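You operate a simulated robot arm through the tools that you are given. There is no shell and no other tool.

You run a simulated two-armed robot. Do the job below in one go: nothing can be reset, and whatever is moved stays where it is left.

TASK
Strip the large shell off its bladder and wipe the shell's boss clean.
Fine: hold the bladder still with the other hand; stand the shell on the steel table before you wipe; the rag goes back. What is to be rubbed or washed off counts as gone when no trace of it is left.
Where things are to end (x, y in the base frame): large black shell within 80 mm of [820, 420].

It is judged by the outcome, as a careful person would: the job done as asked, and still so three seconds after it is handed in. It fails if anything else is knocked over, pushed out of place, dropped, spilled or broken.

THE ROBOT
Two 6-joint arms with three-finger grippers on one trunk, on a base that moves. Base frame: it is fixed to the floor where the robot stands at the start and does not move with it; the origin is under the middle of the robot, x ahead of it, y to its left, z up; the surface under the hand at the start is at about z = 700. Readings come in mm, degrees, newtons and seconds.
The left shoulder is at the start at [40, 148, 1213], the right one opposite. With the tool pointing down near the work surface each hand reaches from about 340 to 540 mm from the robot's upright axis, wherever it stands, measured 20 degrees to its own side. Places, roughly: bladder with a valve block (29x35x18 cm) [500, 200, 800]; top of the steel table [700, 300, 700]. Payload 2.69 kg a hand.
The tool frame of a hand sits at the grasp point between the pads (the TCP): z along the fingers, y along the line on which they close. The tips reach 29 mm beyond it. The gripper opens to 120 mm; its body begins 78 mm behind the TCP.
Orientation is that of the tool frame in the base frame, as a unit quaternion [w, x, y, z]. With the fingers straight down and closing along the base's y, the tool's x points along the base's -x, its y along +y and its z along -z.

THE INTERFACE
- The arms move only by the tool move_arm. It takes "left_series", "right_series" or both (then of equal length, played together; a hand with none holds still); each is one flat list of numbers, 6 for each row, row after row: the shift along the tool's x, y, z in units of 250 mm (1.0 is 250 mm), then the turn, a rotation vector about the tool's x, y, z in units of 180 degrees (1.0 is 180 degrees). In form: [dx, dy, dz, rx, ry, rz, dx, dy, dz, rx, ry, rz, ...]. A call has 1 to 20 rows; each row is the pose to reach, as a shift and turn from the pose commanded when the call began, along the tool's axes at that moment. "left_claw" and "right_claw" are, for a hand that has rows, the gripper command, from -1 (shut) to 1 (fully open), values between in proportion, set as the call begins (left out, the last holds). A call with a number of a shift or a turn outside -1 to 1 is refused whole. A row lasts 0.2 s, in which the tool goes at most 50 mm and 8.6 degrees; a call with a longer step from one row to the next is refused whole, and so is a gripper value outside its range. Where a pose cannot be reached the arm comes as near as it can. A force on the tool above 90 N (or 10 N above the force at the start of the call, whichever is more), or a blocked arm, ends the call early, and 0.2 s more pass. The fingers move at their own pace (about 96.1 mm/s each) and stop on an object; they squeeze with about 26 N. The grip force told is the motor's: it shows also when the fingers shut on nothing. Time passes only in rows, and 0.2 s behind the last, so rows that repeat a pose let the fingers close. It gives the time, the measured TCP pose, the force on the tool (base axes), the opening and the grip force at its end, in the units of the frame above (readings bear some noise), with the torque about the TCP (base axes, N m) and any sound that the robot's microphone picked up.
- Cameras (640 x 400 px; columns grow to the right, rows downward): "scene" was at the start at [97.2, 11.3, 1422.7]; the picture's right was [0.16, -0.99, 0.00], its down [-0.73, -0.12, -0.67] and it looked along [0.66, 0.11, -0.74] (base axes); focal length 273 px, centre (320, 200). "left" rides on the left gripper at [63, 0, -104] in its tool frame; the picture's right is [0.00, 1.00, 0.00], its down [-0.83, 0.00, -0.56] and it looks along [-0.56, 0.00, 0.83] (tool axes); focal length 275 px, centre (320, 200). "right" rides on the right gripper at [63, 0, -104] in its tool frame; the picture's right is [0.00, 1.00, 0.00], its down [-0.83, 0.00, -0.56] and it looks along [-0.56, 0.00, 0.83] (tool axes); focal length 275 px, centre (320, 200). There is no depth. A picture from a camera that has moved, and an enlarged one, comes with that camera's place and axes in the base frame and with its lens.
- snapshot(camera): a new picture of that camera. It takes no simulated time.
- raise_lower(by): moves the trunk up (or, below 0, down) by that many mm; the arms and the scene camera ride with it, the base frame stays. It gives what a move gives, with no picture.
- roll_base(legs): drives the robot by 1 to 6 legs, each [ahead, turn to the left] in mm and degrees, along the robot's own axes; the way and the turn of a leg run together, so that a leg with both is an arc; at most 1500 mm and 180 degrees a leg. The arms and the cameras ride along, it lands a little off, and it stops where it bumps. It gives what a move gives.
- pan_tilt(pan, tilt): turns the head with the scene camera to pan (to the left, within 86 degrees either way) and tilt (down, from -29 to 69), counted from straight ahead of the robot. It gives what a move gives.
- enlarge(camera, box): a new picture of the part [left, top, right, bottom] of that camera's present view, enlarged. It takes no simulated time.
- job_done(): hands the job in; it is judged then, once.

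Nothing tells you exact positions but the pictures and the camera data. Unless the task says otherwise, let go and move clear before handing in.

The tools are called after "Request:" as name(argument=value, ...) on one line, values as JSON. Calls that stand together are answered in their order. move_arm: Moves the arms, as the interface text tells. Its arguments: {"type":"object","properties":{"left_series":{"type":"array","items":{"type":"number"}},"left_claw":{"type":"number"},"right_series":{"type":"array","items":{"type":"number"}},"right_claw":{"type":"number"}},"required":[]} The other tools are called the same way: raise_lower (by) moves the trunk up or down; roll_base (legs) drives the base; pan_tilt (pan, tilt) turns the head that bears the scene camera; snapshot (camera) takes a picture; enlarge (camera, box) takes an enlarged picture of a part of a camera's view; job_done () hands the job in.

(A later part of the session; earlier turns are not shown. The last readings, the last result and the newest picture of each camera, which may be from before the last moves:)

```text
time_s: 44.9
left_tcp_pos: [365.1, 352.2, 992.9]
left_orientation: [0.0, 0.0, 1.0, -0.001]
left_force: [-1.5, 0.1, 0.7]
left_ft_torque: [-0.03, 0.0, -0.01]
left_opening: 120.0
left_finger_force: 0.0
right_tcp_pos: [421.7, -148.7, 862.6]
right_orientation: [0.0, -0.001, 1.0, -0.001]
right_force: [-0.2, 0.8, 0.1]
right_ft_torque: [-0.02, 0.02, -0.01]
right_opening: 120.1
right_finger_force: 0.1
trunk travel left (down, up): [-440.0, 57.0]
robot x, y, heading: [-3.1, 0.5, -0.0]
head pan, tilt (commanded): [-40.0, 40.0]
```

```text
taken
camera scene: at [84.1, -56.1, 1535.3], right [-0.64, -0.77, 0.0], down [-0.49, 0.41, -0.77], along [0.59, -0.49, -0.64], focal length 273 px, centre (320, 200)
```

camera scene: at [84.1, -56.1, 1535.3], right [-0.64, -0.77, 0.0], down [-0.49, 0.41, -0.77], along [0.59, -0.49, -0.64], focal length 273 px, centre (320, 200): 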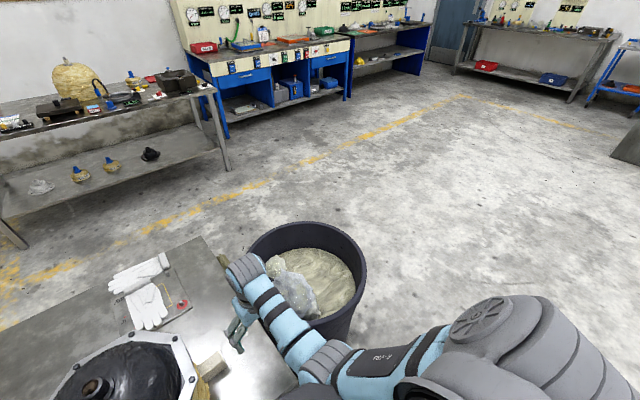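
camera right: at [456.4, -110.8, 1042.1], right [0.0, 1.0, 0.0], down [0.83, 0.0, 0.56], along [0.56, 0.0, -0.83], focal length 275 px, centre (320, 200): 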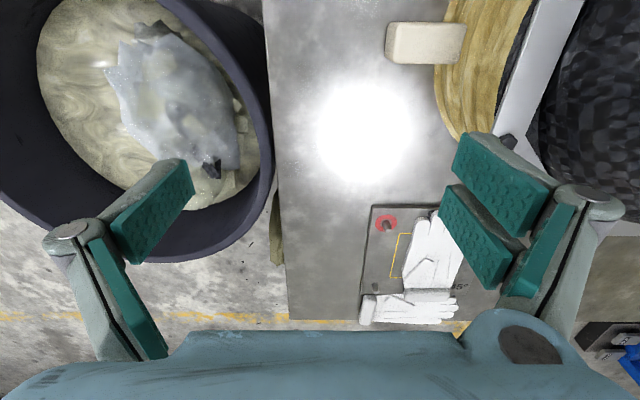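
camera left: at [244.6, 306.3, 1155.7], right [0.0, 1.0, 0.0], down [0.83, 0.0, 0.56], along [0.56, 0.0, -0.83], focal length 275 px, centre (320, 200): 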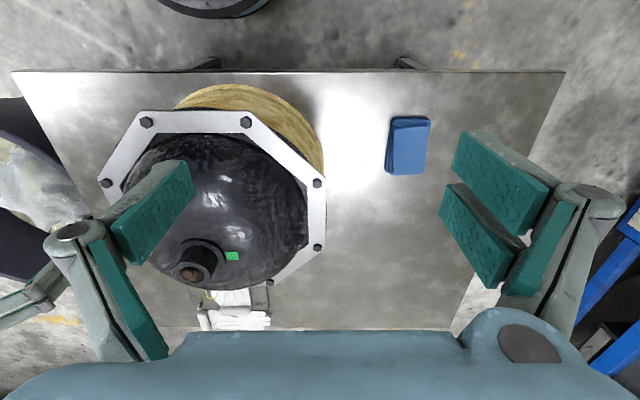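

The right arm now moves freely with the trunk raised. By my geometry the left arm is in a "flipped-shoulder" posture; going to its lateral boundary and then pushing down should bring it into the mirror of the right arm's posture.

Request:
move_arm(left_series=[0.125, 0.085, 0.02, 0, 0, 0, 0.25, 0.171, 0.04, 0, 0, 0, 0.375, 0.257, 0.06, 0, 0, 0, 0.5, 0.342, 0.084, 0, 0, 0, 0.5, 0.342, 0.084, 0, 0, 0, 0.5, 0.342, 0.084, 0, 0, 0])

Request:
move_arm(left_series=[0, 0, 0.1, 0, 0, 0, 0, 0, 0.2, 0, 0, 0, 0, 0, 0.3, 0, 0, 0, 0, 0, 0.4, 0, 0, 0])

Request:
pan_tilt(pan=70, tilt=40)

Request:
snapshot(camera="scene")

```text
time_s: 46.2
left_tcp_pos: [262.2, 418.9, 974.1]
left_orientation: [0.0, 0.0, 1.0, -0.001]
left_force: [-0.4, -0.9, 0.0]
left_ft_torque: [0.01, -0.02, -0.01]
left_opening: 120.0
left_finger_force: 0.1
left hand out of reach, approached as far as the arm can: row 4, 5, 6
right_tcp_pos: [421.0, -147.7, 863.1]
right_orientation: [0.0, 0.0, 1.0, 0.0]
right_force: [-0.1, 0.4, 0.7]
right_ft_torque: [0.0, 0.01, 0.02]
right_opening: 119.9
right_finger_force: 0.0
trunk travel left (down, up): [-440.0, 57.0]
robot x, y, heading: [0.9, -0.4, -0.2]
head pan, tilt (commanded): [-40.0, 40.0]
```

```text
time_s: 47.2
left_tcp_pos: [253.5, 424.5, 897.9]
left_orientation: [0.002, 0.0, 1.0, -0.001]
left_force: [-0.3, 1.6, 0.0]
left_ft_torque: [-0.01, -0.03, -0.01]
left_opening: 120.0
left_finger_force: 0.0
left hand out of reach, approached as far as the arm can: row 4
right_tcp_pos: [421.0, -148.5, 863.7]
right_orientation: [-0.001, 0.0, 1.0, -0.001]
right_force: [0.1, 0.0, 0.1]
right_ft_torque: [0.0, -0.03, -0.01]
right_opening: 119.9
right_finger_force: 0.0
trunk travel left (down, up): [-440.0, 57.0]
robot x, y, heading: [-2.7, -0.1, -0.1]
head pan, tilt (commanded): [-40.0, 40.0]
```

```text
time_s: 49.1
left_tcp_pos: [254.9, 425.0, 900.4]
left_orientation: [0.001, 0.0, 1.0, -0.001]
left_force: [0.6, 0.4, -0.9]
left_ft_torque: [0.0, 0.01, -0.05]
left_opening: 120.2
left_finger_force: 0.0
right_tcp_pos: [420.9, -148.1, 863.6]
right_orientation: [0.0, 0.0, 1.0, 0.0]
right_force: [-0.9, -0.4, -0.3]
right_ft_torque: [-0.03, -0.04, 0.0]
right_opening: 120.3
right_finger_force: 0.2
trunk travel left (down, up): [-440.0, 57.0]
robot x, y, heading: [0.8, -2.6, 0.1]
head pan, tilt (commanded): [70.0, 40.0]
```

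```text
taken
camera scene: at [48.5, 78.5, 1535.3], right [0.94, -0.34, 0.0], down [-0.22, -0.6, -0.77], along [0.26, 0.72, -0.64], focal length 273 px, centre (320, 200)
```

scene: 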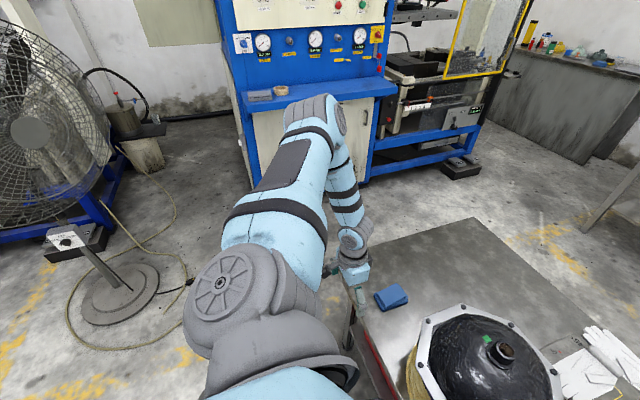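

Request:
move_arm(left_series=[0.08, 0.03, 0.11, 0, 0, 0, 0.16, 0.05, 0.22, 0, 0, 0, 0.24, 0.05, 0.33, 0, 0, 0, 0.24, 0.05, 0.33, 0, 0, 0])

Request:
move_arm(left_series=[-0.1, -0.1, 0, 0, 0, 0, -0.2, -0.2, 0, 0, 0, 0, -0.3, -0.3, 0, 0, 0, 0, -0.4, -0.4, 0, 0, 0, 0])

Request:
snapshot(camera="scene")

```text
time_s: 50.1
left_tcp_pos: [182.3, 447.2, 869.8]
left_orientation: [0.0, 0.0, 1.0, -0.001]
left_force: [0.0, -0.3, -0.7]
left_ft_torque: [0.03, -0.01, -0.03]
left_opening: 120.0
left_finger_force: 0.0
left hand out of reach, approached as far as the arm can: row 1, 2, 3, 4
right_tcp_pos: [421.7, -148.1, 863.7]
right_orientation: [0.0, 0.0, 1.0, 0.0]
right_force: [0.4, 0.8, 0.0]
right_ft_torque: [0.04, -0.02, -0.02]
right_opening: 120.0
right_finger_force: 0.0
trunk travel left (down, up): [-440.0, 57.0]
robot x, y, heading: [0.5, -3.1, 0.0]
head pan, tilt (commanded): [70.0, 40.0]
```

```text
time_s: 51.1
left_tcp_pos: [270.7, 366.1, 917.2]
left_orientation: [-0.001, 0.0, 1.0, 0.0]
left_force: [0.1, -0.4, -0.3]
left_ft_torque: [0.02, -0.02, -0.02]
left_opening: 119.9
left_finger_force: 0.0
left hand out of reach, approached as far as the arm can: row 1, 2, 3, 4
right_tcp_pos: [421.2, -149.0, 862.4]
right_orientation: [-0.001, 0.0, 1.0, 0.0]
right_force: [0.3, -0.6, 0.0]
right_ft_torque: [0.01, 0.0, 0.01]
right_opening: 119.7
right_finger_force: 0.0
trunk travel left (down, up): [-440.0, 57.0]
robot x, y, heading: [-1.0, 4.8, -0.0]
head pan, tilt (commanded): [70.0, 40.0]
```

```text
taken
camera scene: at [49.8, 76.6, 1535.3], right [0.94, -0.34, 0.0], down [-0.22, -0.6, -0.77], along [0.26, 0.72, -0.64], focal length 273 px, centre (320, 200)
```

scene: 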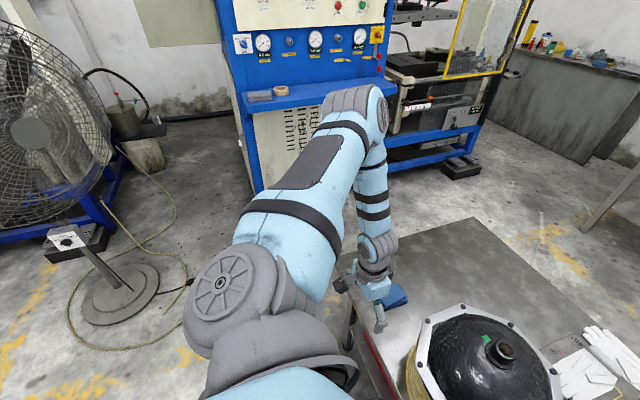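

It slid back; the shoulder pitch seems to have its own limit there. I'll cross the lateral boundary higher up, then push down through it.

Request:
move_arm(left_series=[0.0, 0.05, -0.16, 0, 0, 0, 0.0, 0.11, -0.32, 0, 0, 0, 0.0, 0.17, -0.48, 0, 0, 0, 0.01, 0.23, -0.64, 0, 0, 0, 0.023, 0.296, -0.788, 0, 0, 0, 0.023, 0.296, -0.788, 0, 0, 0])

Request:
move_arm(left_series=[0.02, 0.05, 0.1, 0, 0, 0, 0.02, 0.06, 0.22, 0, 0, 0, 0.0, 0.06, 0.34, 0, 0, 0, 0.0, 0.06, 0.46, 0, 0, 0, 0.0, 0.06, 0.58, 0, 0, 0])

Request:
snapshot(camera="scene")

```text
time_s: 52.5
left_tcp_pos: [283.4, 400.0, 1110.5]
left_orientation: [0.0, 0.0, 1.0, -0.001]
left_force: [-0.7, -0.3, -0.4]
left_ft_torque: [-0.04, -0.01, 0.03]
left_opening: 120.0
left_finger_force: 0.2
left hand out of reach, approached as far as the arm can: row 3, 4, 5, 6
right_tcp_pos: [421.1, -146.6, 863.0]
right_orientation: [0.001, 0.0, 1.0, -0.001]
right_force: [0.5, -0.4, -0.2]
right_ft_torque: [-0.01, 0.03, 0.0]
right_opening: 120.2
right_finger_force: 0.0
trunk travel left (down, up): [-440.0, 57.0]
robot x, y, heading: [-0.9, -0.4, -0.1]
head pan, tilt (commanded): [70.0, 40.0]
```

```text
time_s: 53.7
left_tcp_pos: [280.5, 413.7, 963.8]
left_orientation: [0.0, 0.0, 1.0, 0.0]
left_force: [-0.1, -0.4, -0.5]
left_ft_torque: [0.03, 0.02, 0.01]
left_opening: 119.7
left_finger_force: 0.1
left hand out of reach, approached as far as the arm can: row 1, 2
right_tcp_pos: [420.7, -147.6, 863.2]
right_orientation: [0.0, 0.0, 1.0, 0.0]
right_force: [0.0, 0.6, -0.6]
right_ft_torque: [0.04, 0.03, 0.03]
right_opening: 120.2
right_finger_force: 0.0
trunk travel left (down, up): [-440.0, 57.0]
robot x, y, heading: [-1.2, -3.2, -0.0]
head pan, tilt (commanded): [70.0, 40.0]
```

```text
taken
camera scene: at [48.5, 78.4, 1535.3], right [0.94, -0.34, 0.0], down [-0.22, -0.6, -0.77], along [0.26, 0.72, -0.64], focal length 273 px, centre (320, 200)
```

scene: 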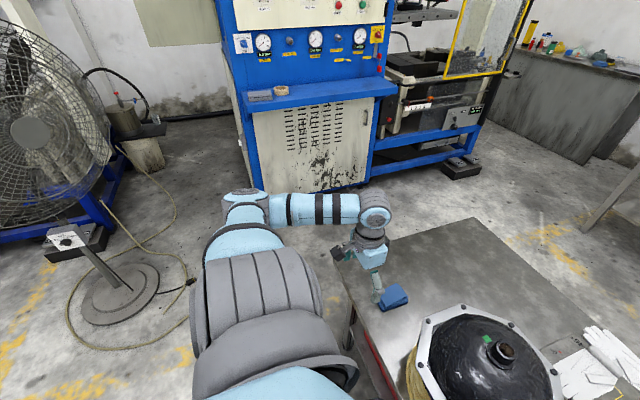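

The left arm has flipped into the mirror posture of the right one. I'll raise the trunk the rest of the way and bring the left hand in above the shell for a close look at the boss.

Request:
raise_lower(by=50)

Request:
move_arm(left_series=[-0.05, -0.12, -0.03, 0, 0, 0, -0.1, -0.25, -0.06, 0, 0, 0, -0.15, -0.4, -0.1, 0, 0, 0, -0.2, -0.55, -0.13, 0, 0, 0, -0.25, -0.7, -0.16, 0, 0, 0])

Request:
snapshot(camera="left")

```text
time_s: 54.6
left_tcp_pos: [281.7, 413.5, 1012.1]
left_orientation: [0.0, 0.0, 1.0, -0.001]
left_force: [-0.1, -0.6, 0.0]
left_ft_torque: [0.0, -0.01, 0.0]
left_opening: 120.1
left_finger_force: 0.1
right_tcp_pos: [421.3, -148.2, 913.0]
right_orientation: [0.0, -0.001, 1.0, 0.0]
right_force: [0.4, -0.1, -0.3]
right_ft_torque: [-0.01, -0.02, -0.01]
right_opening: 120.0
right_finger_force: 0.1
trunk travel left (down, up): [-490.0, 7.0]
robot x, y, heading: [4.5, 0.9, 0.3]
head pan, tilt (commanded): [70.0, 40.0]
```

```text
time_s: 55.9
left_tcp_pos: [296.7, 346.4, 1024.3]
left_orientation: [0.002, 0.001, 1.0, -0.001]
left_force: [1.0, -0.6, 0.0]
left_ft_torque: [0.0, 0.0, 0.01]
left_opening: 120.3
left_finger_force: 0.1
left hand out of reach, approached as far as the arm can: row 3, 4, 5
right_tcp_pos: [420.6, -148.9, 911.8]
right_orientation: [0.0, 0.0, 1.0, 0.001]
right_force: [0.1, 0.0, -0.3]
right_ft_torque: [0.01, -0.01, 0.0]
right_opening: 120.0
right_finger_force: 0.0
trunk travel left (down, up): [-490.0, 7.0]
robot x, y, heading: [-1.9, 1.4, -0.0]
head pan, tilt (commanded): [70.0, 40.0]
```

```text
taken
camera left: at [232.9, 347.5, 1128.2], right [0.0, 1.0, 0.0], down [0.83, 0.0, 0.56], along [0.56, -0.01, -0.83], focal length 275 px, centre (320, 200)
```

left: 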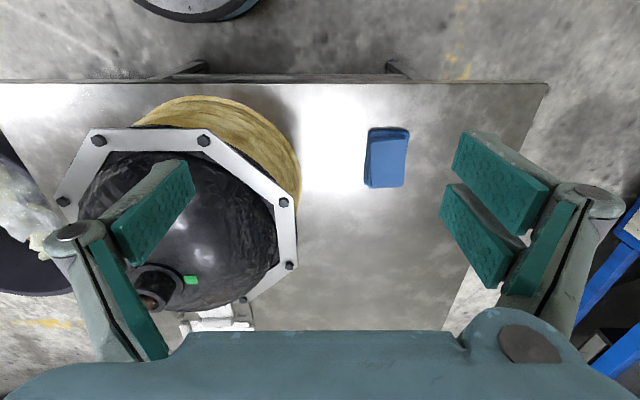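

Request:
move_arm(left_series=[-0.15, 0, 0.1, 0, 0, 0, -0.3, 0, 0.2, 0, 0, 0, -0.45, 0, 0.25, 0, 0, 0, -0.6, 0, 0.25, 0, 0, 0])

Request:
snapshot(camera="scene")

```text
time_s: 56.9
left_tcp_pos: [444.9, 343.8, 960.5]
left_orientation: [-0.001, 0.0, 1.0, 0.001]
left_force: [-0.1, 0.3, -0.3]
left_ft_torque: [0.01, 0.0, 0.02]
left_opening: 120.3
left_finger_force: 0.0
left hand out of reach, approached as far as the arm can: row 1
right_tcp_pos: [422.3, -148.3, 911.1]
right_orientation: [0.0, 0.0, 1.0, 0.001]
right_force: [-0.5, -0.5, 0.5]
right_ft_torque: [0.02, -0.01, 0.01]
right_opening: 120.0
right_finger_force: 0.0
trunk travel left (down, up): [-490.0, 7.0]
robot x, y, heading: [1.2, -0.8, 0.1]
head pan, tilt (commanded): [70.0, 40.0]
```

```text
taken
camera scene: at [49.8, 78.2, 1584.6], right [0.94, -0.34, 0.0], down [-0.22, -0.6, -0.77], along [0.26, 0.72, -0.64], focal length 273 px, centre (320, 200)
```

scene: 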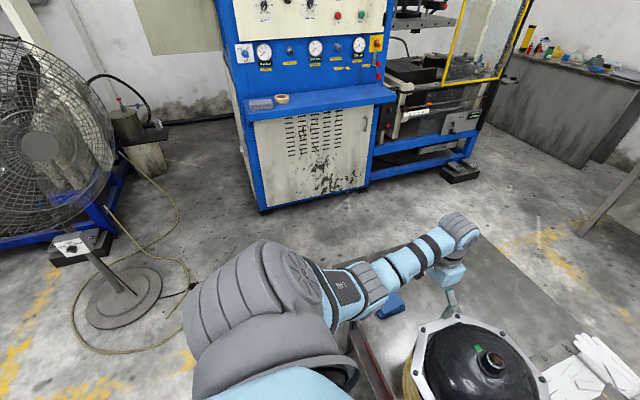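

Request:
move_arm(left_series=[0, 0, -0.1, 0, 0, 0, 0, -0.1, -0.2, 0, 0, 0, -0.05, -0.25, -0.2, 0, 0, 0, -0.1, -0.4, -0.2, 0, 0, 0, -0.1, -0.456, -0.2, 0, 0, 0])

Request:
snapshot(camera="left")

Request:
pan_tilt(pan=9, tilt=48)

Request:
snapshot(camera="scene")

```text
time_s: 58.0
left_tcp_pos: [471.2, 231.9, 1007.2]
left_orientation: [0.0, 0.0, 1.0, -0.001]
left_force: [0.3, -0.2, -0.5]
left_ft_torque: [-0.02, 0.04, -0.01]
left_opening: 120.1
left_finger_force: 0.1
left hand out of reach, approached as far as the arm can: row 2, 3, 4, 5
right_tcp_pos: [421.3, -148.9, 911.9]
right_orientation: [0.001, 0.0, 1.0, -0.001]
right_force: [0.6, 0.6, 0.9]
right_ft_torque: [-0.01, -0.01, 0.02]
right_opening: 119.9
right_finger_force: 0.1
trunk travel left (down, up): [-490.0, 7.0]
robot x, y, heading: [1.1, -0.6, 0.0]
head pan, tilt (commanded): [70.0, 40.0]
```

```text
taken
camera left: at [407.6, 232.2, 1111.6], right [0.0, 1.0, 0.0], down [0.83, 0.0, 0.56], along [0.56, 0.0, -0.83], focal length 275 px, centre (320, 200)
```

left: 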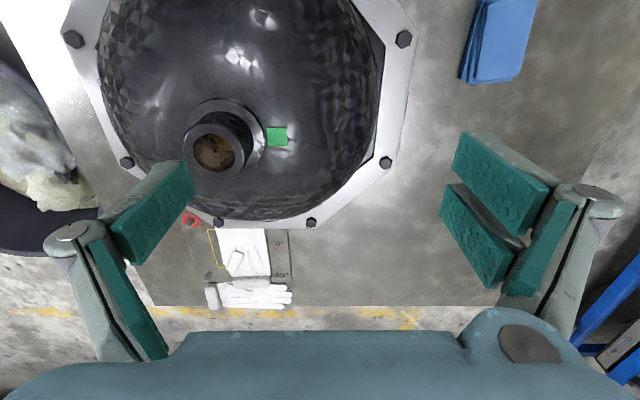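

```text
time_s: 59.4
left_tcp_pos: [471.7, 231.6, 1007.4]
left_orientation: [0.0, 0.0, 1.0, -0.001]
left_force: [-0.1, 0.7, -0.6]
left_ft_torque: [-0.04, 0.03, 0.0]
left_opening: 120.0
left_finger_force: 0.1
right_tcp_pos: [421.6, -148.8, 912.1]
right_orientation: [0.0, 0.001, 1.0, 0.0]
right_force: [1.1, 0.3, -0.4]
right_ft_torque: [0.01, -0.01, -0.01]
right_opening: 119.9
right_finger_force: 0.1
trunk travel left (down, up): [-490.0, 7.0]
robot x, y, heading: [-2.6, -0.7, -0.2]
head pan, tilt (commanded): [9.0, 48.0]
```

```text
taken
camera scene: at [97.2, 10.8, 1573.2], right [0.16, -0.99, 0.0], down [-0.73, -0.12, -0.67], along [0.66, 0.11, -0.74], focal length 273 px, centre (320, 200)
```

scene: 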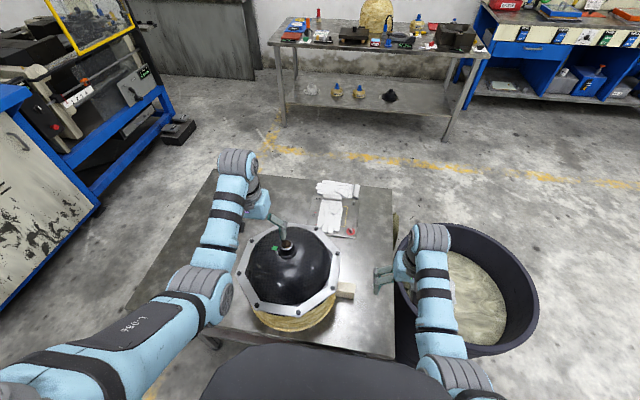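

Both arms are now in natural postures. Let me zoom on the boss and the valve block.

Request:
enlarge(camera="left", box=[160, 80, 310, 190])

Request:
enlarge(camera="scene", box=[220, 210, 370, 340])

Request:
snapshot(camera="right")

Request:
enlarge(camera="scene", box=[300, 170, 380, 250])

```text
3.64 times, centred on (235, 135) of left
camera zoom: at [407.7, 232.9, 1111.3], right [0.0, 1.0, 0.0], down [0.83, 0.0, 0.56], along [0.56, 0.0, -0.83], focal length 1001 px, centre (629, 436)
```

zoom: 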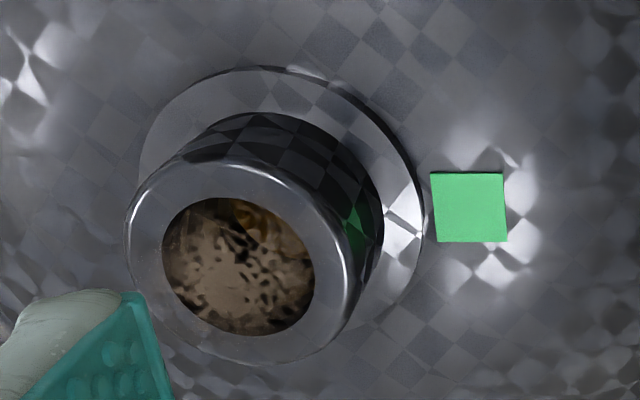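

```text
3.08 times, centred on (295, 275) of scene
camera zoom: at [97.2, 10.8, 1573.2], right [0.16, -0.99, 0.0], down [-0.73, -0.12, -0.67], along [0.66, 0.11, -0.74], focal length 839 px, centre (397, -31)
```

zoom: 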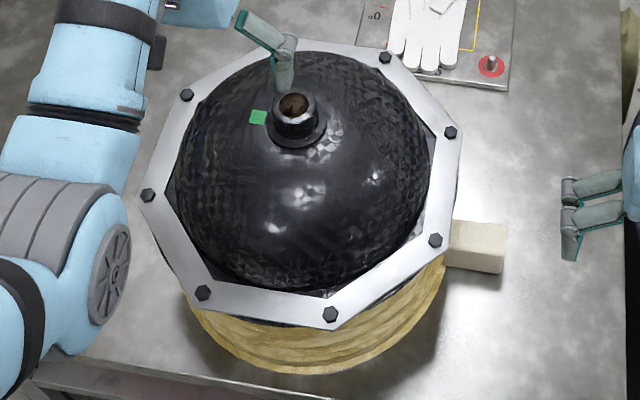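

```text
taken
camera right: at [356.6, -149.0, 1015.9], right [0.0, 1.0, 0.0], down [0.83, 0.0, 0.56], along [0.56, 0.0, -0.83], focal length 275 px, centre (320, 200)
```

right: 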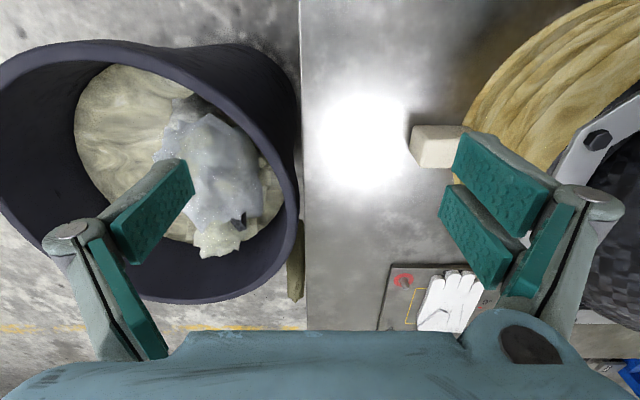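

```text
5.00 times, centred on (340, 210) of scene
camera zoom: at [97.2, 10.8, 1573.2], right [0.16, -0.99, 0.0], down [-0.73, -0.12, -0.67], along [0.66, 0.11, -0.74], focal length 1363 px, centre (220, 150)
```

zoom: 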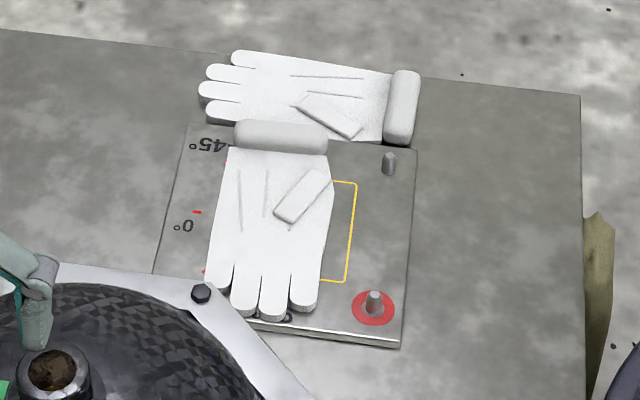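

Request:
enlarge(camera="right", box=[390, 100, 480, 180])

Request:
enlarge(camera="scene", box=[315, 265, 365, 315])

```text
5.00 times, centred on (435, 140) of right
camera zoom: at [356.6, -149.0, 1015.9], right [0.0, 1.0, 0.0], down [0.83, 0.0, 0.56], along [0.56, 0.0, -0.83], focal length 1376 px, centre (-255, 500)
```

zoom: 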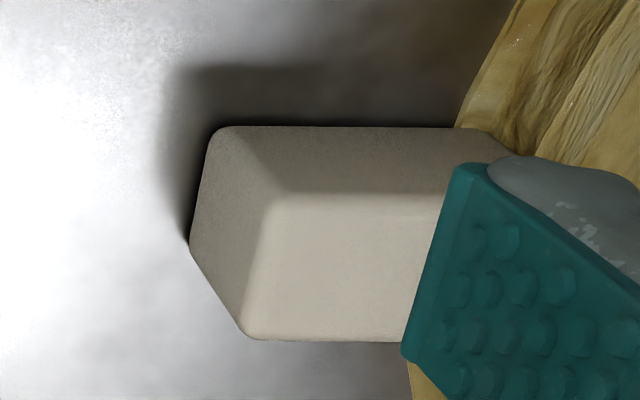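

```text
8.00 times, centred on (340, 290) of scene
camera zoom: at [97.2, 10.8, 1573.2], right [0.16, -0.99, 0.0], down [-0.73, -0.12, -0.67], along [0.66, 0.11, -0.74], focal length 2181 px, centre (160, -520)
```

zoom: 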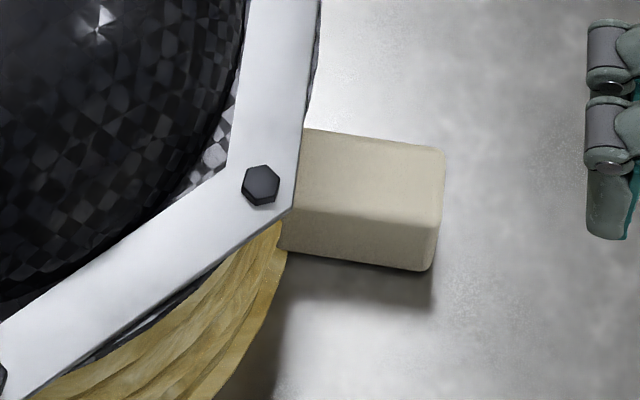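

The block is about 32 mm wide (x 465–497), 45 mm tall (z 700–745), sticking out to y ≈ -38. I plan to turn the robot slightly left so both arms have comfortable reach; first I'll check the clearance of the base from the table.

Request:
pan_tilt(pan=0, tilt=69)

Request:
snapshot(camera="scene")

Request:
pan_tilt(pan=50, tilt=69)

Request:
snapshot(camera="scene")

Request:
pan_tilt(pan=-50, tilt=69)

Request:
snapshot(camera="scene")

```text
time_s: 60.2
left_tcp_pos: [472.3, 232.2, 1007.0]
left_orientation: [0.001, 0.0, 1.0, 0.0]
left_force: [0.5, -0.3, 0.0]
left_ft_torque: [-0.03, -0.05, -0.02]
left_opening: 120.0
left_finger_force: 0.0
right_tcp_pos: [422.1, -148.3, 912.1]
right_orientation: [0.001, 0.001, 1.0, 0.0]
right_force: [-0.7, 0.0, -1.3]
right_ft_torque: [0.01, -0.01, -0.01]
right_opening: 119.8
right_finger_force: 0.0
trunk travel left (down, up): [-490.0, 7.0]
robot x, y, heading: [-2.1, -5.0, -0.1]
head pan, tilt (commanded): [0.0, 68.8]
```

```text
taken
camera scene: at [75.4, -1.6, 1548.6], right [0.0, -1.0, 0.0], down [-0.93, 0.0, -0.36], along [0.36, 0.0, -0.93], focal length 273 px, centre (320, 200)
```

scene: 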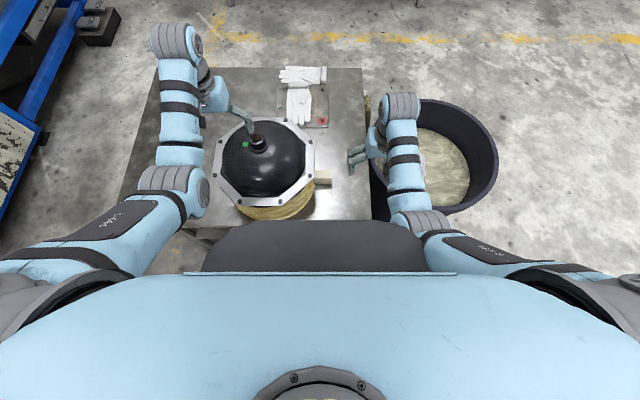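

```text
time_s: 61.4
left_tcp_pos: [471.5, 232.3, 1006.9]
left_orientation: [0.0, 0.001, 1.0, -0.001]
left_force: [0.5, 1.0, -0.9]
left_ft_torque: [-0.01, -0.04, 0.04]
left_opening: 119.9
left_finger_force: 0.0
right_tcp_pos: [421.6, -148.0, 913.3]
right_orientation: [0.001, 0.0, 1.0, 0.0]
right_force: [0.7, 1.0, -0.3]
right_ft_torque: [-0.01, -0.01, -0.01]
right_opening: 120.3
right_finger_force: 0.1
trunk travel left (down, up): [-490.0, 7.0]
robot x, y, heading: [-2.5, -0.6, -0.3]
head pan, tilt (commanded): [50.0, 68.8]
```

```text
taken
camera scene: at [55.4, 41.1, 1548.5], right [0.77, -0.64, 0.0], down [-0.6, -0.71, -0.36], along [0.23, 0.28, -0.93], focal length 273 px, centre (320, 200)
```

scene: 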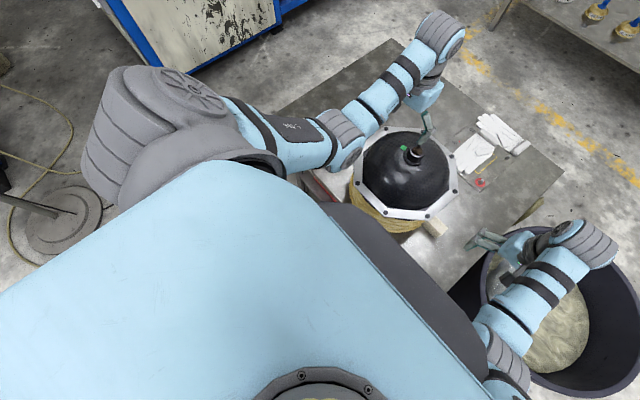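

```text
time_s: 63.1
left_tcp_pos: [471.3, 231.7, 1006.7]
left_orientation: [0.0, 0.0, 1.0, 0.0]
left_force: [-0.7, 0.2, 0.0]
left_ft_torque: [-0.03, -0.02, 0.01]
left_opening: 120.1
left_finger_force: 0.1
right_tcp_pos: [421.5, -149.1, 912.5]
right_orientation: [-0.001, 0.0, 1.0, 0.0]
right_force: [0.1, -0.3, -0.3]
right_ft_torque: [0.0, -0.01, -0.01]
right_opening: 120.1
right_finger_force: 0.0
trunk travel left (down, up): [-490.0, 7.0]
robot x, y, heading: [-5.0, 2.6, -0.0]
head pan, tilt (commanded): [-50.0, 68.8]
```

```text
taken
camera scene: at [55.4, -44.4, 1548.5], right [-0.77, -0.64, 0.0], down [-0.6, 0.71, -0.36], along [0.23, -0.28, -0.93], focal length 273 px, centre (320, 200)
```

scene: 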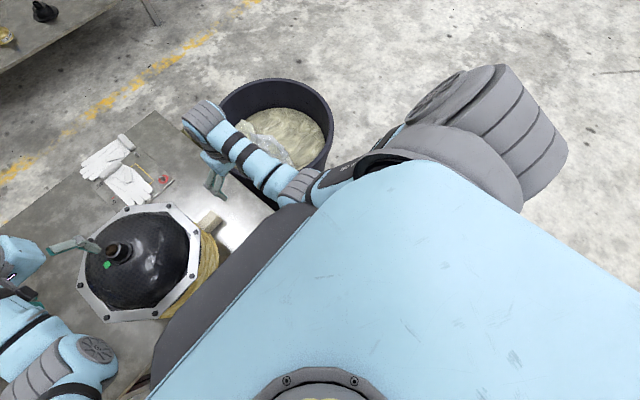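

I can't see the base's front edge well from the head. I'll bring the right hand over the front-right corner with its camera looking left along the table's front edge, which also tests the wrist roll I'll need for the block.

Request:
move_arm(right_series=[0.033, -0.036, -0.006, 0, 0, -0.0455, 0.066, -0.073, -0.013, 0, 0, -0.091, 0.099, -0.11, -0.02, 0, 0, -0.1364, 0.132, -0.147, -0.026, 0, 0, -0.1818, 0.165, -0.184, -0.033, 0, 0, -0.2273, 0.198, -0.22, -0.04, 0, 0, -0.2727, 0.231, -0.257, -0.046, 0, 0, -0.3182, 0.264, -0.294, -0.053, 0, 0, -0.3636, 0.297, -0.33, -0.06, 0, 0, -0.409, 0.33, -0.367, -0.066, 0, 0, -0.4545, 0.364, -0.404, -0.072, 0, 0, -0.5])

Request:
snapshot(camera="right")

```text
time_s: 65.5
left_tcp_pos: [471.5, 231.6, 1008.3]
left_orientation: [0.0, 0.0, 1.0, 0.0]
left_force: [0.1, -0.7, 0.3]
left_ft_torque: [-0.01, -0.01, -0.01]
left_opening: 119.9
left_finger_force: 0.1
right_tcp_pos: [329.8, -249.9, 930.4]
right_orientation: [0.0, 0.708, -0.706, 0.0]
right_force: [0.0, 0.2, -0.3]
right_ft_torque: [-0.01, -0.02, -0.03]
right_opening: 120.3
right_finger_force: 0.1
trunk travel left (down, up): [-490.0, 7.0]
robot x, y, heading: [4.2, -2.5, -0.0]
head pan, tilt (commanded): [-50.0, 68.8]
```

```text
taken
camera right: at [328.8, -313.5, 1033.5], right [-1.0, -0.01, 0.0], down [-0.01, 0.83, 0.56], along [0.0, 0.56, -0.83], focal length 275 px, centre (320, 200)
```

right: 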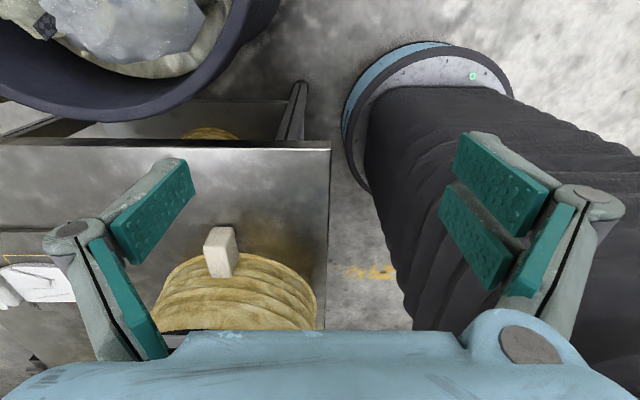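

The base is a round disc (about 250 mm radius) with a bellows column, so turning on the spot is free. I'll back off, shift right and come back in turned about 20° left, to stand near (12, -90) where both arms have good reach.

Request:
roll_base(legs=[[-250, 0]])

Request:
roll_base(legs=[[0, -45], [192, 0], [0, 65]])

```text
time_s: 67.4
left_tcp_pos: [223.9, 231.9, 1005.9]
left_orientation: [-0.001, 0.001, 1.0, -0.001]
left_force: [0.9, -0.6, 0.0]
left_ft_torque: [-0.01, 0.03, 0.01]
left_opening: 120.1
left_finger_force: 0.0
right_tcp_pos: [81.6, -250.2, 929.7]
right_orientation: [-0.001, -0.707, 0.708, 0.002]
right_force: [0.4, 0.8, -0.1]
right_ft_torque: [0.0, 0.02, -0.02]
right_opening: 119.9
right_finger_force: 0.1
trunk travel left (down, up): [-490.0, 7.0]
robot x, y, heading: [-253.2, 3.3, -0.3]
head pan, tilt (commanded): [-50.0, 68.8]
```

```text
time_s: 73.8
left_tcp_pos: [246.9, 243.8, 1007.6]
left_orientation: [0.0, -0.174, 0.985, 0.0]
left_force: [-0.3, -0.5, 0.0]
left_ft_torque: [-0.02, -0.01, 0.0]
left_opening: 120.0
left_finger_force: 0.0
right_tcp_pos: [280.4, -255.9, 930.6]
right_orientation: [0.0, 0.82, -0.573, 0.0]
right_force: [-0.4, -0.2, 0.7]
right_ft_torque: [0.01, 0.0, -0.01]
right_opening: 120.0
right_finger_force: 0.0
trunk travel left (down, up): [-490.0, 7.0]
robot x, y, heading: [-112.5, -137.6, 20.3]
head pan, tilt (commanded): [-50.0, 68.8]
```

Good, the drive lands accurately. I'll go ahead the last 134 mm and look.

Request:
roll_base(legs=[[134, 0]])

Request:
pan_tilt(pan=-5, tilt=50)

Request:
snapshot(camera="scene")

Request:
snapshot(camera="right")

```text
time_s: 75.2
left_tcp_pos: [369.8, 289.3, 1009.1]
left_orientation: [0.002, -0.174, 0.985, 0.0]
left_force: [0.2, 0.0, -0.6]
left_ft_torque: [0.02, -0.02, -0.01]
left_opening: 119.7
left_finger_force: 0.0
right_tcp_pos: [402.8, -211.8, 930.4]
right_orientation: [-0.001, 0.82, -0.573, 0.001]
right_force: [-0.3, 0.0, 0.8]
right_ft_torque: [0.0, -0.02, -0.02]
right_opening: 120.2
right_finger_force: 0.1
trunk travel left (down, up): [-490.0, 7.0]
robot x, y, heading: [9.0, -93.5, 20.0]
head pan, tilt (commanded): [-50.0, 68.8]
```

```text
time_s: 76.3
left_tcp_pos: [373.5, 289.2, 1007.4]
left_orientation: [0.0, -0.174, 0.985, -0.001]
left_force: [1.0, 0.0, -0.2]
left_ft_torque: [0.02, -0.03, -0.03]
left_opening: 119.7
left_finger_force: 0.0
right_tcp_pos: [406.2, -211.1, 929.3]
right_orientation: [0.0, 0.82, -0.573, 0.0]
right_force: [0.0, 0.0, -0.1]
right_ft_torque: [-0.05, 0.01, 0.0]
right_opening: 120.0
right_finger_force: 0.1
trunk travel left (down, up): [-490.0, 7.0]
robot x, y, heading: [7.7, -90.4, 20.2]
head pan, tilt (commanded): [-5.0, 50.0]
```

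```text
taken
camera scene: at [102.4, -64.5, 1570.5], right [0.26, -0.97, 0.0], down [-0.74, -0.2, -0.64], along [0.62, 0.17, -0.77], focal length 273 px, centre (320, 200)
```

scene: 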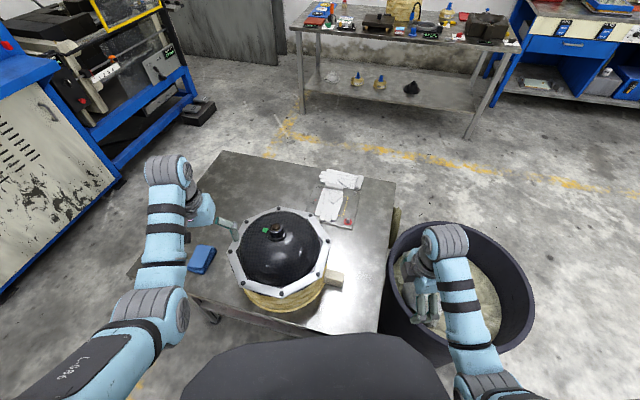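

```text
taken
camera right: at [426.5, -270.1, 1033.6], right [-0.94, -0.35, 0.0], down [-0.29, 0.78, 0.56], along [-0.19, 0.52, -0.83], focal length 275 px, centre (320, 200)
```

right: 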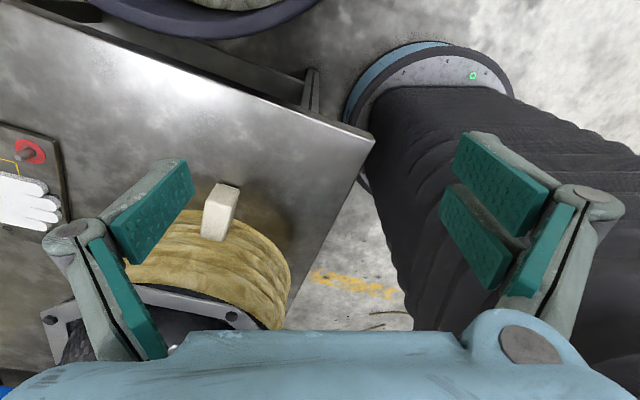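

I'm standing at about (8, -91) turned 20°. I'll move the left hand clear of the shell, then lower the trunk to the height where both tasks reach.

Request:
move_arm(left_series=[-0.05, 0.138, 0, 0, 0, 0, -0.1, 0.276, 0, 0, 0, 0, -0.151, 0.414, 0, 0, 0, 0], right_series=[0, 0, 0, 0, 0, 0.037, 0, 0, 0, 0, 0, 0.074, 0, 0, 0, 0, 0, 0.111])

Request:
raise_lower(by=-73)

```text
time_s: 77.1
left_tcp_pos: [372.5, 401.8, 1005.0]
left_orientation: [-0.001, -0.174, 0.985, 0.0]
left_force: [-0.9, 0.1, -0.5]
left_ft_torque: [-0.09, 0.02, -0.01]
left_opening: 119.7
left_finger_force: 0.1
right_tcp_pos: [406.9, -211.1, 930.9]
right_orientation: [-0.001, -0.707, 0.708, 0.0]
right_force: [0.1, 1.0, 0.0]
right_ft_torque: [0.02, 0.02, 0.0]
right_opening: 119.8
right_finger_force: 0.0
trunk travel left (down, up): [-490.0, 7.0]
robot x, y, heading: [8.7, -92.0, 20.1]
head pan, tilt (commanded): [-5.0, 50.0]
```

```text
time_s: 78.2
left_tcp_pos: [371.6, 402.1, 934.1]
left_orientation: [0.0, -0.174, 0.985, -0.001]
left_force: [-0.5, 0.4, -0.8]
left_ft_torque: [-0.02, 0.03, 0.0]
left_opening: 119.8
left_finger_force: 0.0
right_tcp_pos: [407.1, -209.8, 857.6]
right_orientation: [0.0, 0.708, -0.706, 0.001]
right_force: [0.9, -0.1, -0.9]
right_ft_torque: [-0.03, 0.03, -0.02]
right_opening: 120.1
right_finger_force: 0.0
trunk travel left (down, up): [-417.0, 80.0]
robot x, y, heading: [9.1, -90.9, 20.4]
head pan, tilt (commanded): [-5.0, 50.0]
```

Request:
move_arm(right_series=[-0.1, -0.074, 0.008, 0, -0.035, 0, -0.2, -0.148, 0.016, 0, -0.07, 0, -0.3, -0.222, 0.024, 0, -0.105, 0, -0.4, -0.296, 0.032, 0, -0.139, 0])

Request:
snapshot(camera="right")

Request:
snapshot(camera="scene")

```text
time_s: 79.2
left_tcp_pos: [372.3, 401.6, 932.2]
left_orientation: [0.0, -0.175, 0.985, -0.001]
left_force: [0.0, -0.6, 0.0]
left_ft_torque: [0.01, 0.02, -0.02]
left_opening: 120.0
left_finger_force: 0.1
right_tcp_pos: [480.5, -109.2, 848.1]
right_orientation: [-0.153, 0.691, -0.689, -0.154]
right_force: [0.3, -0.2, 0.0]
right_ft_torque: [0.01, 0.02, 0.01]
right_opening: 119.8
right_finger_force: 0.0
trunk travel left (down, up): [-417.0, 80.0]
robot x, y, heading: [6.6, -89.1, 19.9]
head pan, tilt (commanded): [-5.0, 50.0]
```

```text
taken
camera right: at [478.6, -210.4, 915.4], right [-1.0, -0.01, 0.0], down [0.0, 0.52, 0.86], along [0.0, 0.86, -0.52], focal length 275 px, centre (320, 200)
```

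right: 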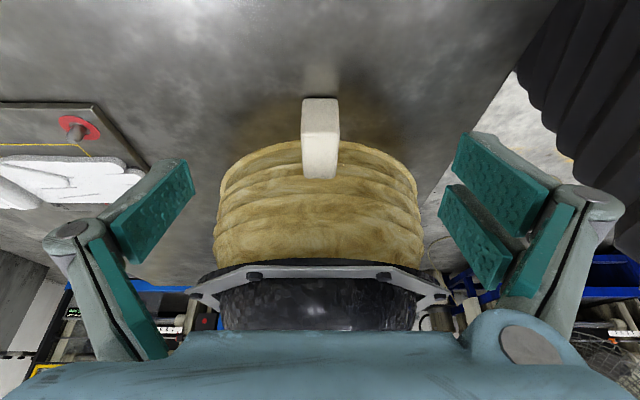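

```text
taken
camera scene: at [103.7, -63.8, 1497.7], right [0.26, -0.97, 0.0], down [-0.74, -0.2, -0.64], along [0.62, 0.17, -0.77], focal length 273 px, centre (320, 200)
```

scene: 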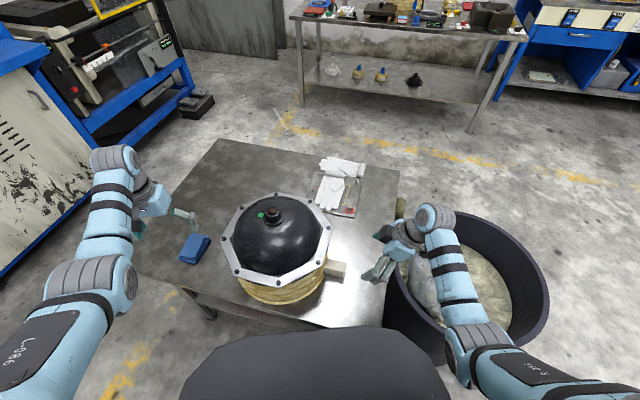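

The right camera shows the block centred between the fingers. I'll advance most of the way along the finger direction, then check.

Request:
move_arm(right_series=[-0.068, 0, 0.05, 0, 0, 0, -0.136, 0, 0.15, 0, 0, 0, -0.136, 0, 0.28, 0, 0, 0, -0.136, 0, 0.38, 0, 0, 0])

Request:
snapshot(camera="right")

Request:
enlarge(camera="scene", box=[300, 220, 440, 310])

```text
time_s: 80.2
left_tcp_pos: [370.8, 400.8, 934.1]
left_orientation: [0.0, -0.174, 0.985, 0.0]
left_force: [-0.4, -0.6, 0.5]
left_ft_torque: [-0.01, 0.02, -0.02]
left_opening: 120.1
left_finger_force: 0.1
right_tcp_pos: [480.2, -39.2, 777.5]
right_orientation: [-0.152, 0.691, -0.69, -0.153]
right_force: [0.1, 0.4, -0.3]
right_ft_torque: [-0.01, 0.0, 0.0]
right_opening: 120.1
right_finger_force: 0.1
trunk travel left (down, up): [-417.0, 80.0]
robot x, y, heading: [10.5, -92.8, 20.2]
head pan, tilt (commanded): [-5.0, 50.0]
```

```text
taken
camera right: at [479.0, -141.3, 845.0], right [-1.0, -0.01, 0.0], down [0.0, 0.52, 0.85], along [0.0, 0.85, -0.52], focal length 275 px, centre (320, 200)
```

right: 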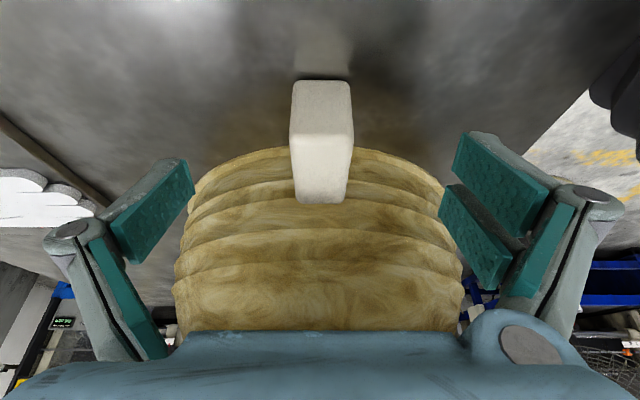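

```text
4.44 times, centred on (370, 265) of scene
camera zoom: at [103.0, -64.1, 1497.7], right [0.26, -0.97, 0.0], down [-0.74, -0.2, -0.64], along [0.62, 0.17, -0.77], focal length 1211 px, centre (98, -89)
```

zoom: 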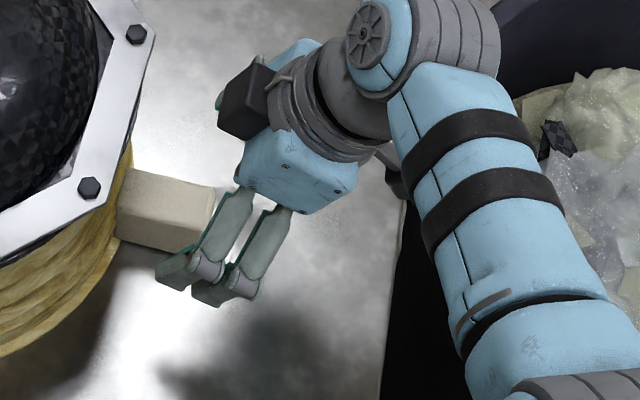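

Request:
move_arm(right_series=[0, 0, 0.05, 0, 0, 0, 0, 0, 0.1, 0, 0, 0, 0, 0, 0.148, 0, 0, 0])

Request:
move_arm(right_series=[0, 0, 0, 0, 0, 0, 0, 0, 0, 0, 0, 0, 0, 0, 0, 0, 0, 0, 0, 0, 0, 0, 0, 0], right_claw=-1)

Request:
snapshot(camera="right")

Request:
enlarge(camera="scene", box=[300, 220, 440, 310])

```text
time_s: 81.0
left_tcp_pos: [371.1, 403.1, 933.7]
left_orientation: [0.001, -0.174, 0.985, -0.001]
left_force: [0.9, -0.1, 0.0]
left_ft_torque: [0.02, -0.01, -0.01]
left_opening: 120.2
left_finger_force: 0.1
right_tcp_pos: [479.7, -25.0, 744.8]
right_orientation: [-0.153, 0.691, -0.689, -0.154]
right_force: [0.1, 0.4, -0.2]
right_ft_torque: [0.02, 0.02, 0.01]
right_opening: 120.1
right_finger_force: 0.1
trunk travel left (down, up): [-417.0, 80.0]
robot x, y, heading: [10.2, -90.2, 20.2]
head pan, tilt (commanded): [-5.0, 50.0]
```

```text
time_s: 82.0
left_tcp_pos: [371.7, 400.9, 932.5]
left_orientation: [0.0, -0.174, 0.985, 0.0]
left_force: [0.5, -0.1, 0.8]
left_ft_torque: [0.02, -0.03, 0.0]
left_opening: 120.1
left_finger_force: 0.0
right_tcp_pos: [479.6, -23.6, 745.2]
right_orientation: [-0.153, 0.691, -0.689, -0.154]
right_force: [-1.4, -0.2, 0.5]
right_ft_torque: [0.1, 0.25, -0.35]
right_opening: 33.9
right_finger_force: 25.9
trunk travel left (down, up): [-417.0, 80.0]
robot x, y, heading: [12.4, -94.4, 20.0]
head pan, tilt (commanded): [-5.0, 50.0]
```

```text
taken
camera right: at [478.5, -125.7, 811.6], right [-1.0, -0.01, 0.0], down [0.0, 0.52, 0.85], along [0.0, 0.85, -0.52], focal length 275 px, centre (320, 200)
```

right: 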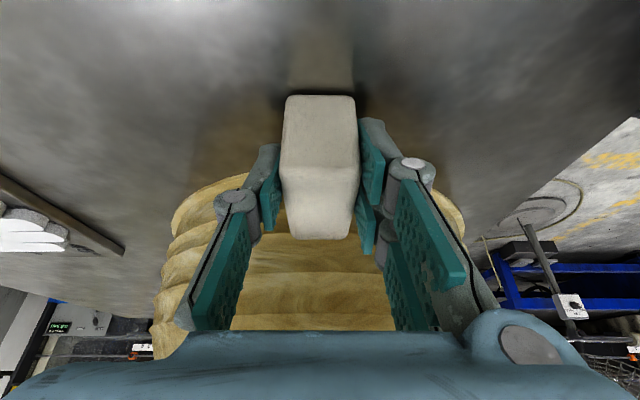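

```text
4.44 times, centred on (370, 265) of scene
camera zoom: at [102.7, -64.0, 1497.8], right [0.26, -0.97, 0.0], down [-0.74, -0.2, -0.64], along [0.62, 0.17, -0.77], focal length 1211 px, centre (98, -89)
```

zoom: 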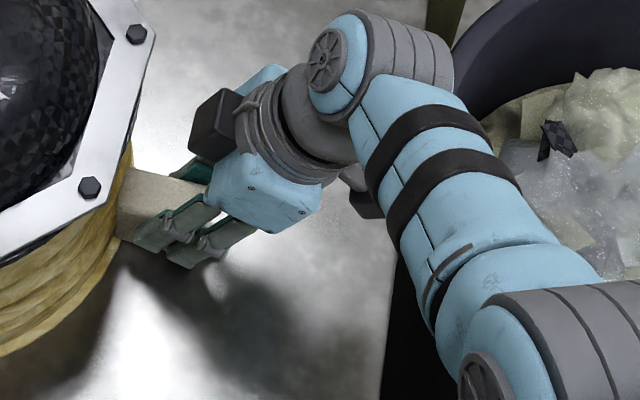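

The block is held firmly (33.9 mm, 26 N). Now the left hand goes up and over to above the boss.

Request:
move_arm(left_series=[0, 0, -0.164, 0, 0, 0, 0, -0.05, -0.328, 0, 0, 0, -0.01, -0.22, -0.328, 0, 0, 0, -0.03, -0.4, -0.328, 0, 0, 0, -0.05, -0.58, -0.328, 0, 0, 0, -0.07, -0.74, -0.328, 0, 0, 0])

Request:
snapshot(camera="left")

```text
time_s: 83.4
left_tcp_pos: [454.2, 233.2, 1014.4]
left_orientation: [0.0, -0.174, 0.985, 0.0]
left_force: [0.7, -0.5, 0.4]
left_ft_torque: [0.05, 0.0, 0.01]
left_opening: 119.9
left_finger_force: 0.0
left hand out of reach, approached as far as the arm can: row 2, 3, 4, 5, 6
right_tcp_pos: [479.0, -23.5, 744.3]
right_orientation: [-0.153, 0.691, -0.69, -0.155]
right_force: [-0.9, 0.1, 0.5]
right_ft_torque: [0.35, 0.26, -0.14]
right_opening: 34.0
right_finger_force: 25.9
trunk travel left (down, up): [-417.0, 80.0]
robot x, y, heading: [11.3, -90.2, 19.8]
head pan, tilt (commanded): [-5.0, 50.0]
```

```text
taken
camera left: at [393.9, 211.6, 1118.9], right [-0.34, 0.94, 0.0], down [0.78, 0.28, 0.56], along [0.52, 0.19, -0.83], focal length 275 px, centre (320, 200)
```

left: 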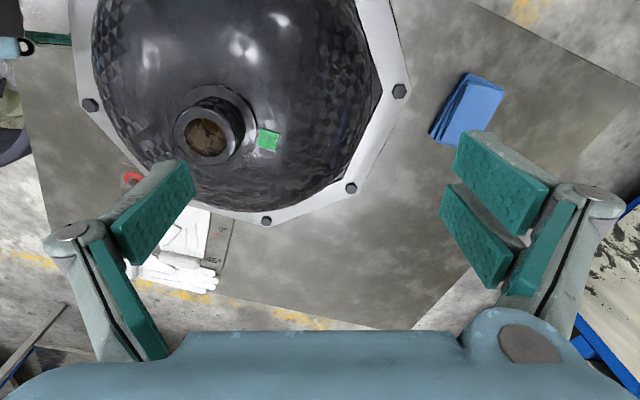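

Request:
move_arm(left_series=[-0.005, -0.15, 0.02, 0, 0, 0, -0.009, -0.293, 0.05, 0, 0, 0, -0.009, -0.293, 0.05, 0, 0, 0])

Request:
snapshot(camera="left")

```text
time_s: 84.2
left_tcp_pos: [481.7, 166.4, 1000.4]
left_orientation: [0.001, -0.174, 0.985, -0.001]
left_force: [-0.8, 0.6, -0.1]
left_ft_torque: [-0.01, 0.02, 0.02]
left_opening: 120.1
left_finger_force: 0.1
right_tcp_pos: [479.4, -23.8, 744.2]
right_orientation: [-0.153, 0.691, -0.69, -0.154]
right_force: [-0.7, 2.0, 0.2]
right_ft_torque: [0.51, 0.17, -0.19]
right_opening: 33.8
right_finger_force: 25.8
trunk travel left (down, up): [-417.0, 80.0]
robot x, y, heading: [5.6, -94.2, 20.0]
head pan, tilt (commanded): [-5.0, 50.0]
```

```text
taken
camera left: at [421.6, 145.3, 1105.8], right [-0.34, 0.94, 0.0], down [0.78, 0.28, 0.56], along [0.52, 0.19, -0.83], focal length 275 px, centre (320, 200)
```

left: 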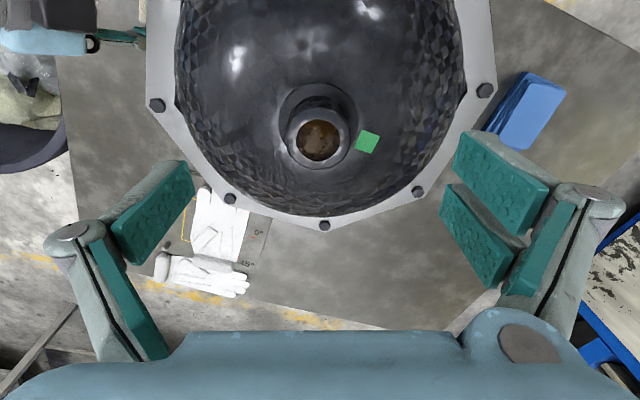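

The boss is centred under the left hand. I'll lower to z ≈ 951 so the tips stay just above its collar.

Request:
move_arm(left_series=[0, 0, 0.05, 0, 0, 0, 0, 0, 0.1, 0, 0, 0, 0, 0, 0.15, 0, 0, 0, 0, 0, 0.194, 0, 0, 0])

Request:
snapshot(camera="left")

Request:
enlarge(camera="scene", box=[210, 170, 350, 280])

```text
time_s: 85.2
left_tcp_pos: [482.9, 165.2, 953.8]
left_orientation: [0.0, -0.174, 0.985, -0.001]
left_force: [-0.5, -0.2, 0.3]
left_ft_torque: [-0.04, -0.03, -0.01]
left_opening: 120.1
left_finger_force: 0.0
right_tcp_pos: [479.5, -24.7, 744.6]
right_orientation: [-0.153, 0.691, -0.69, -0.153]
right_force: [-0.2, 1.9, 0.3]
right_ft_torque: [0.04, 0.15, -0.3]
right_opening: 33.6
right_finger_force: 26.4
trunk travel left (down, up): [-417.0, 80.0]
robot x, y, heading: [7.0, -87.7, 19.9]
head pan, tilt (commanded): [-5.0, 50.0]
```

```text
taken
camera left: at [422.1, 145.5, 1057.8], right [-0.34, 0.94, 0.0], down [0.78, 0.28, 0.56], along [0.52, 0.19, -0.83], focal length 275 px, centre (320, 200)
```

left: 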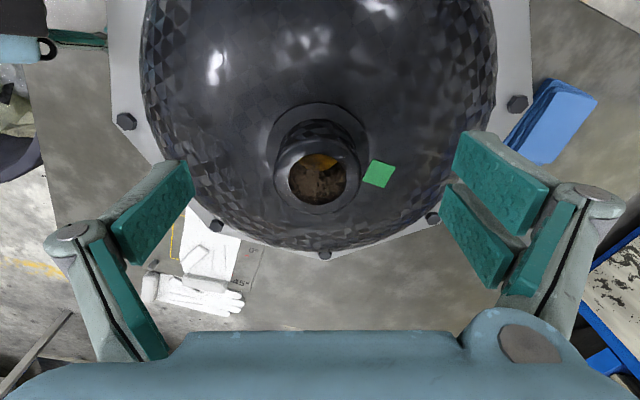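

```text
3.64 times, centred on (280, 225) of scene
camera zoom: at [103.0, -63.9, 1497.7], right [0.26, -0.97, 0.0], down [-0.74, -0.2, -0.64], along [0.62, 0.17, -0.77], focal length 991 px, centre (466, 109)
```

zoom: 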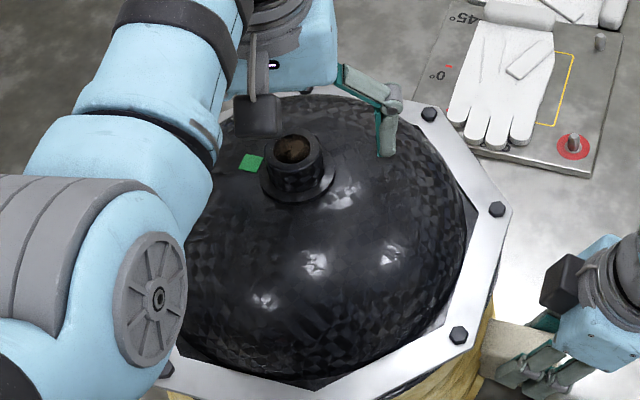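

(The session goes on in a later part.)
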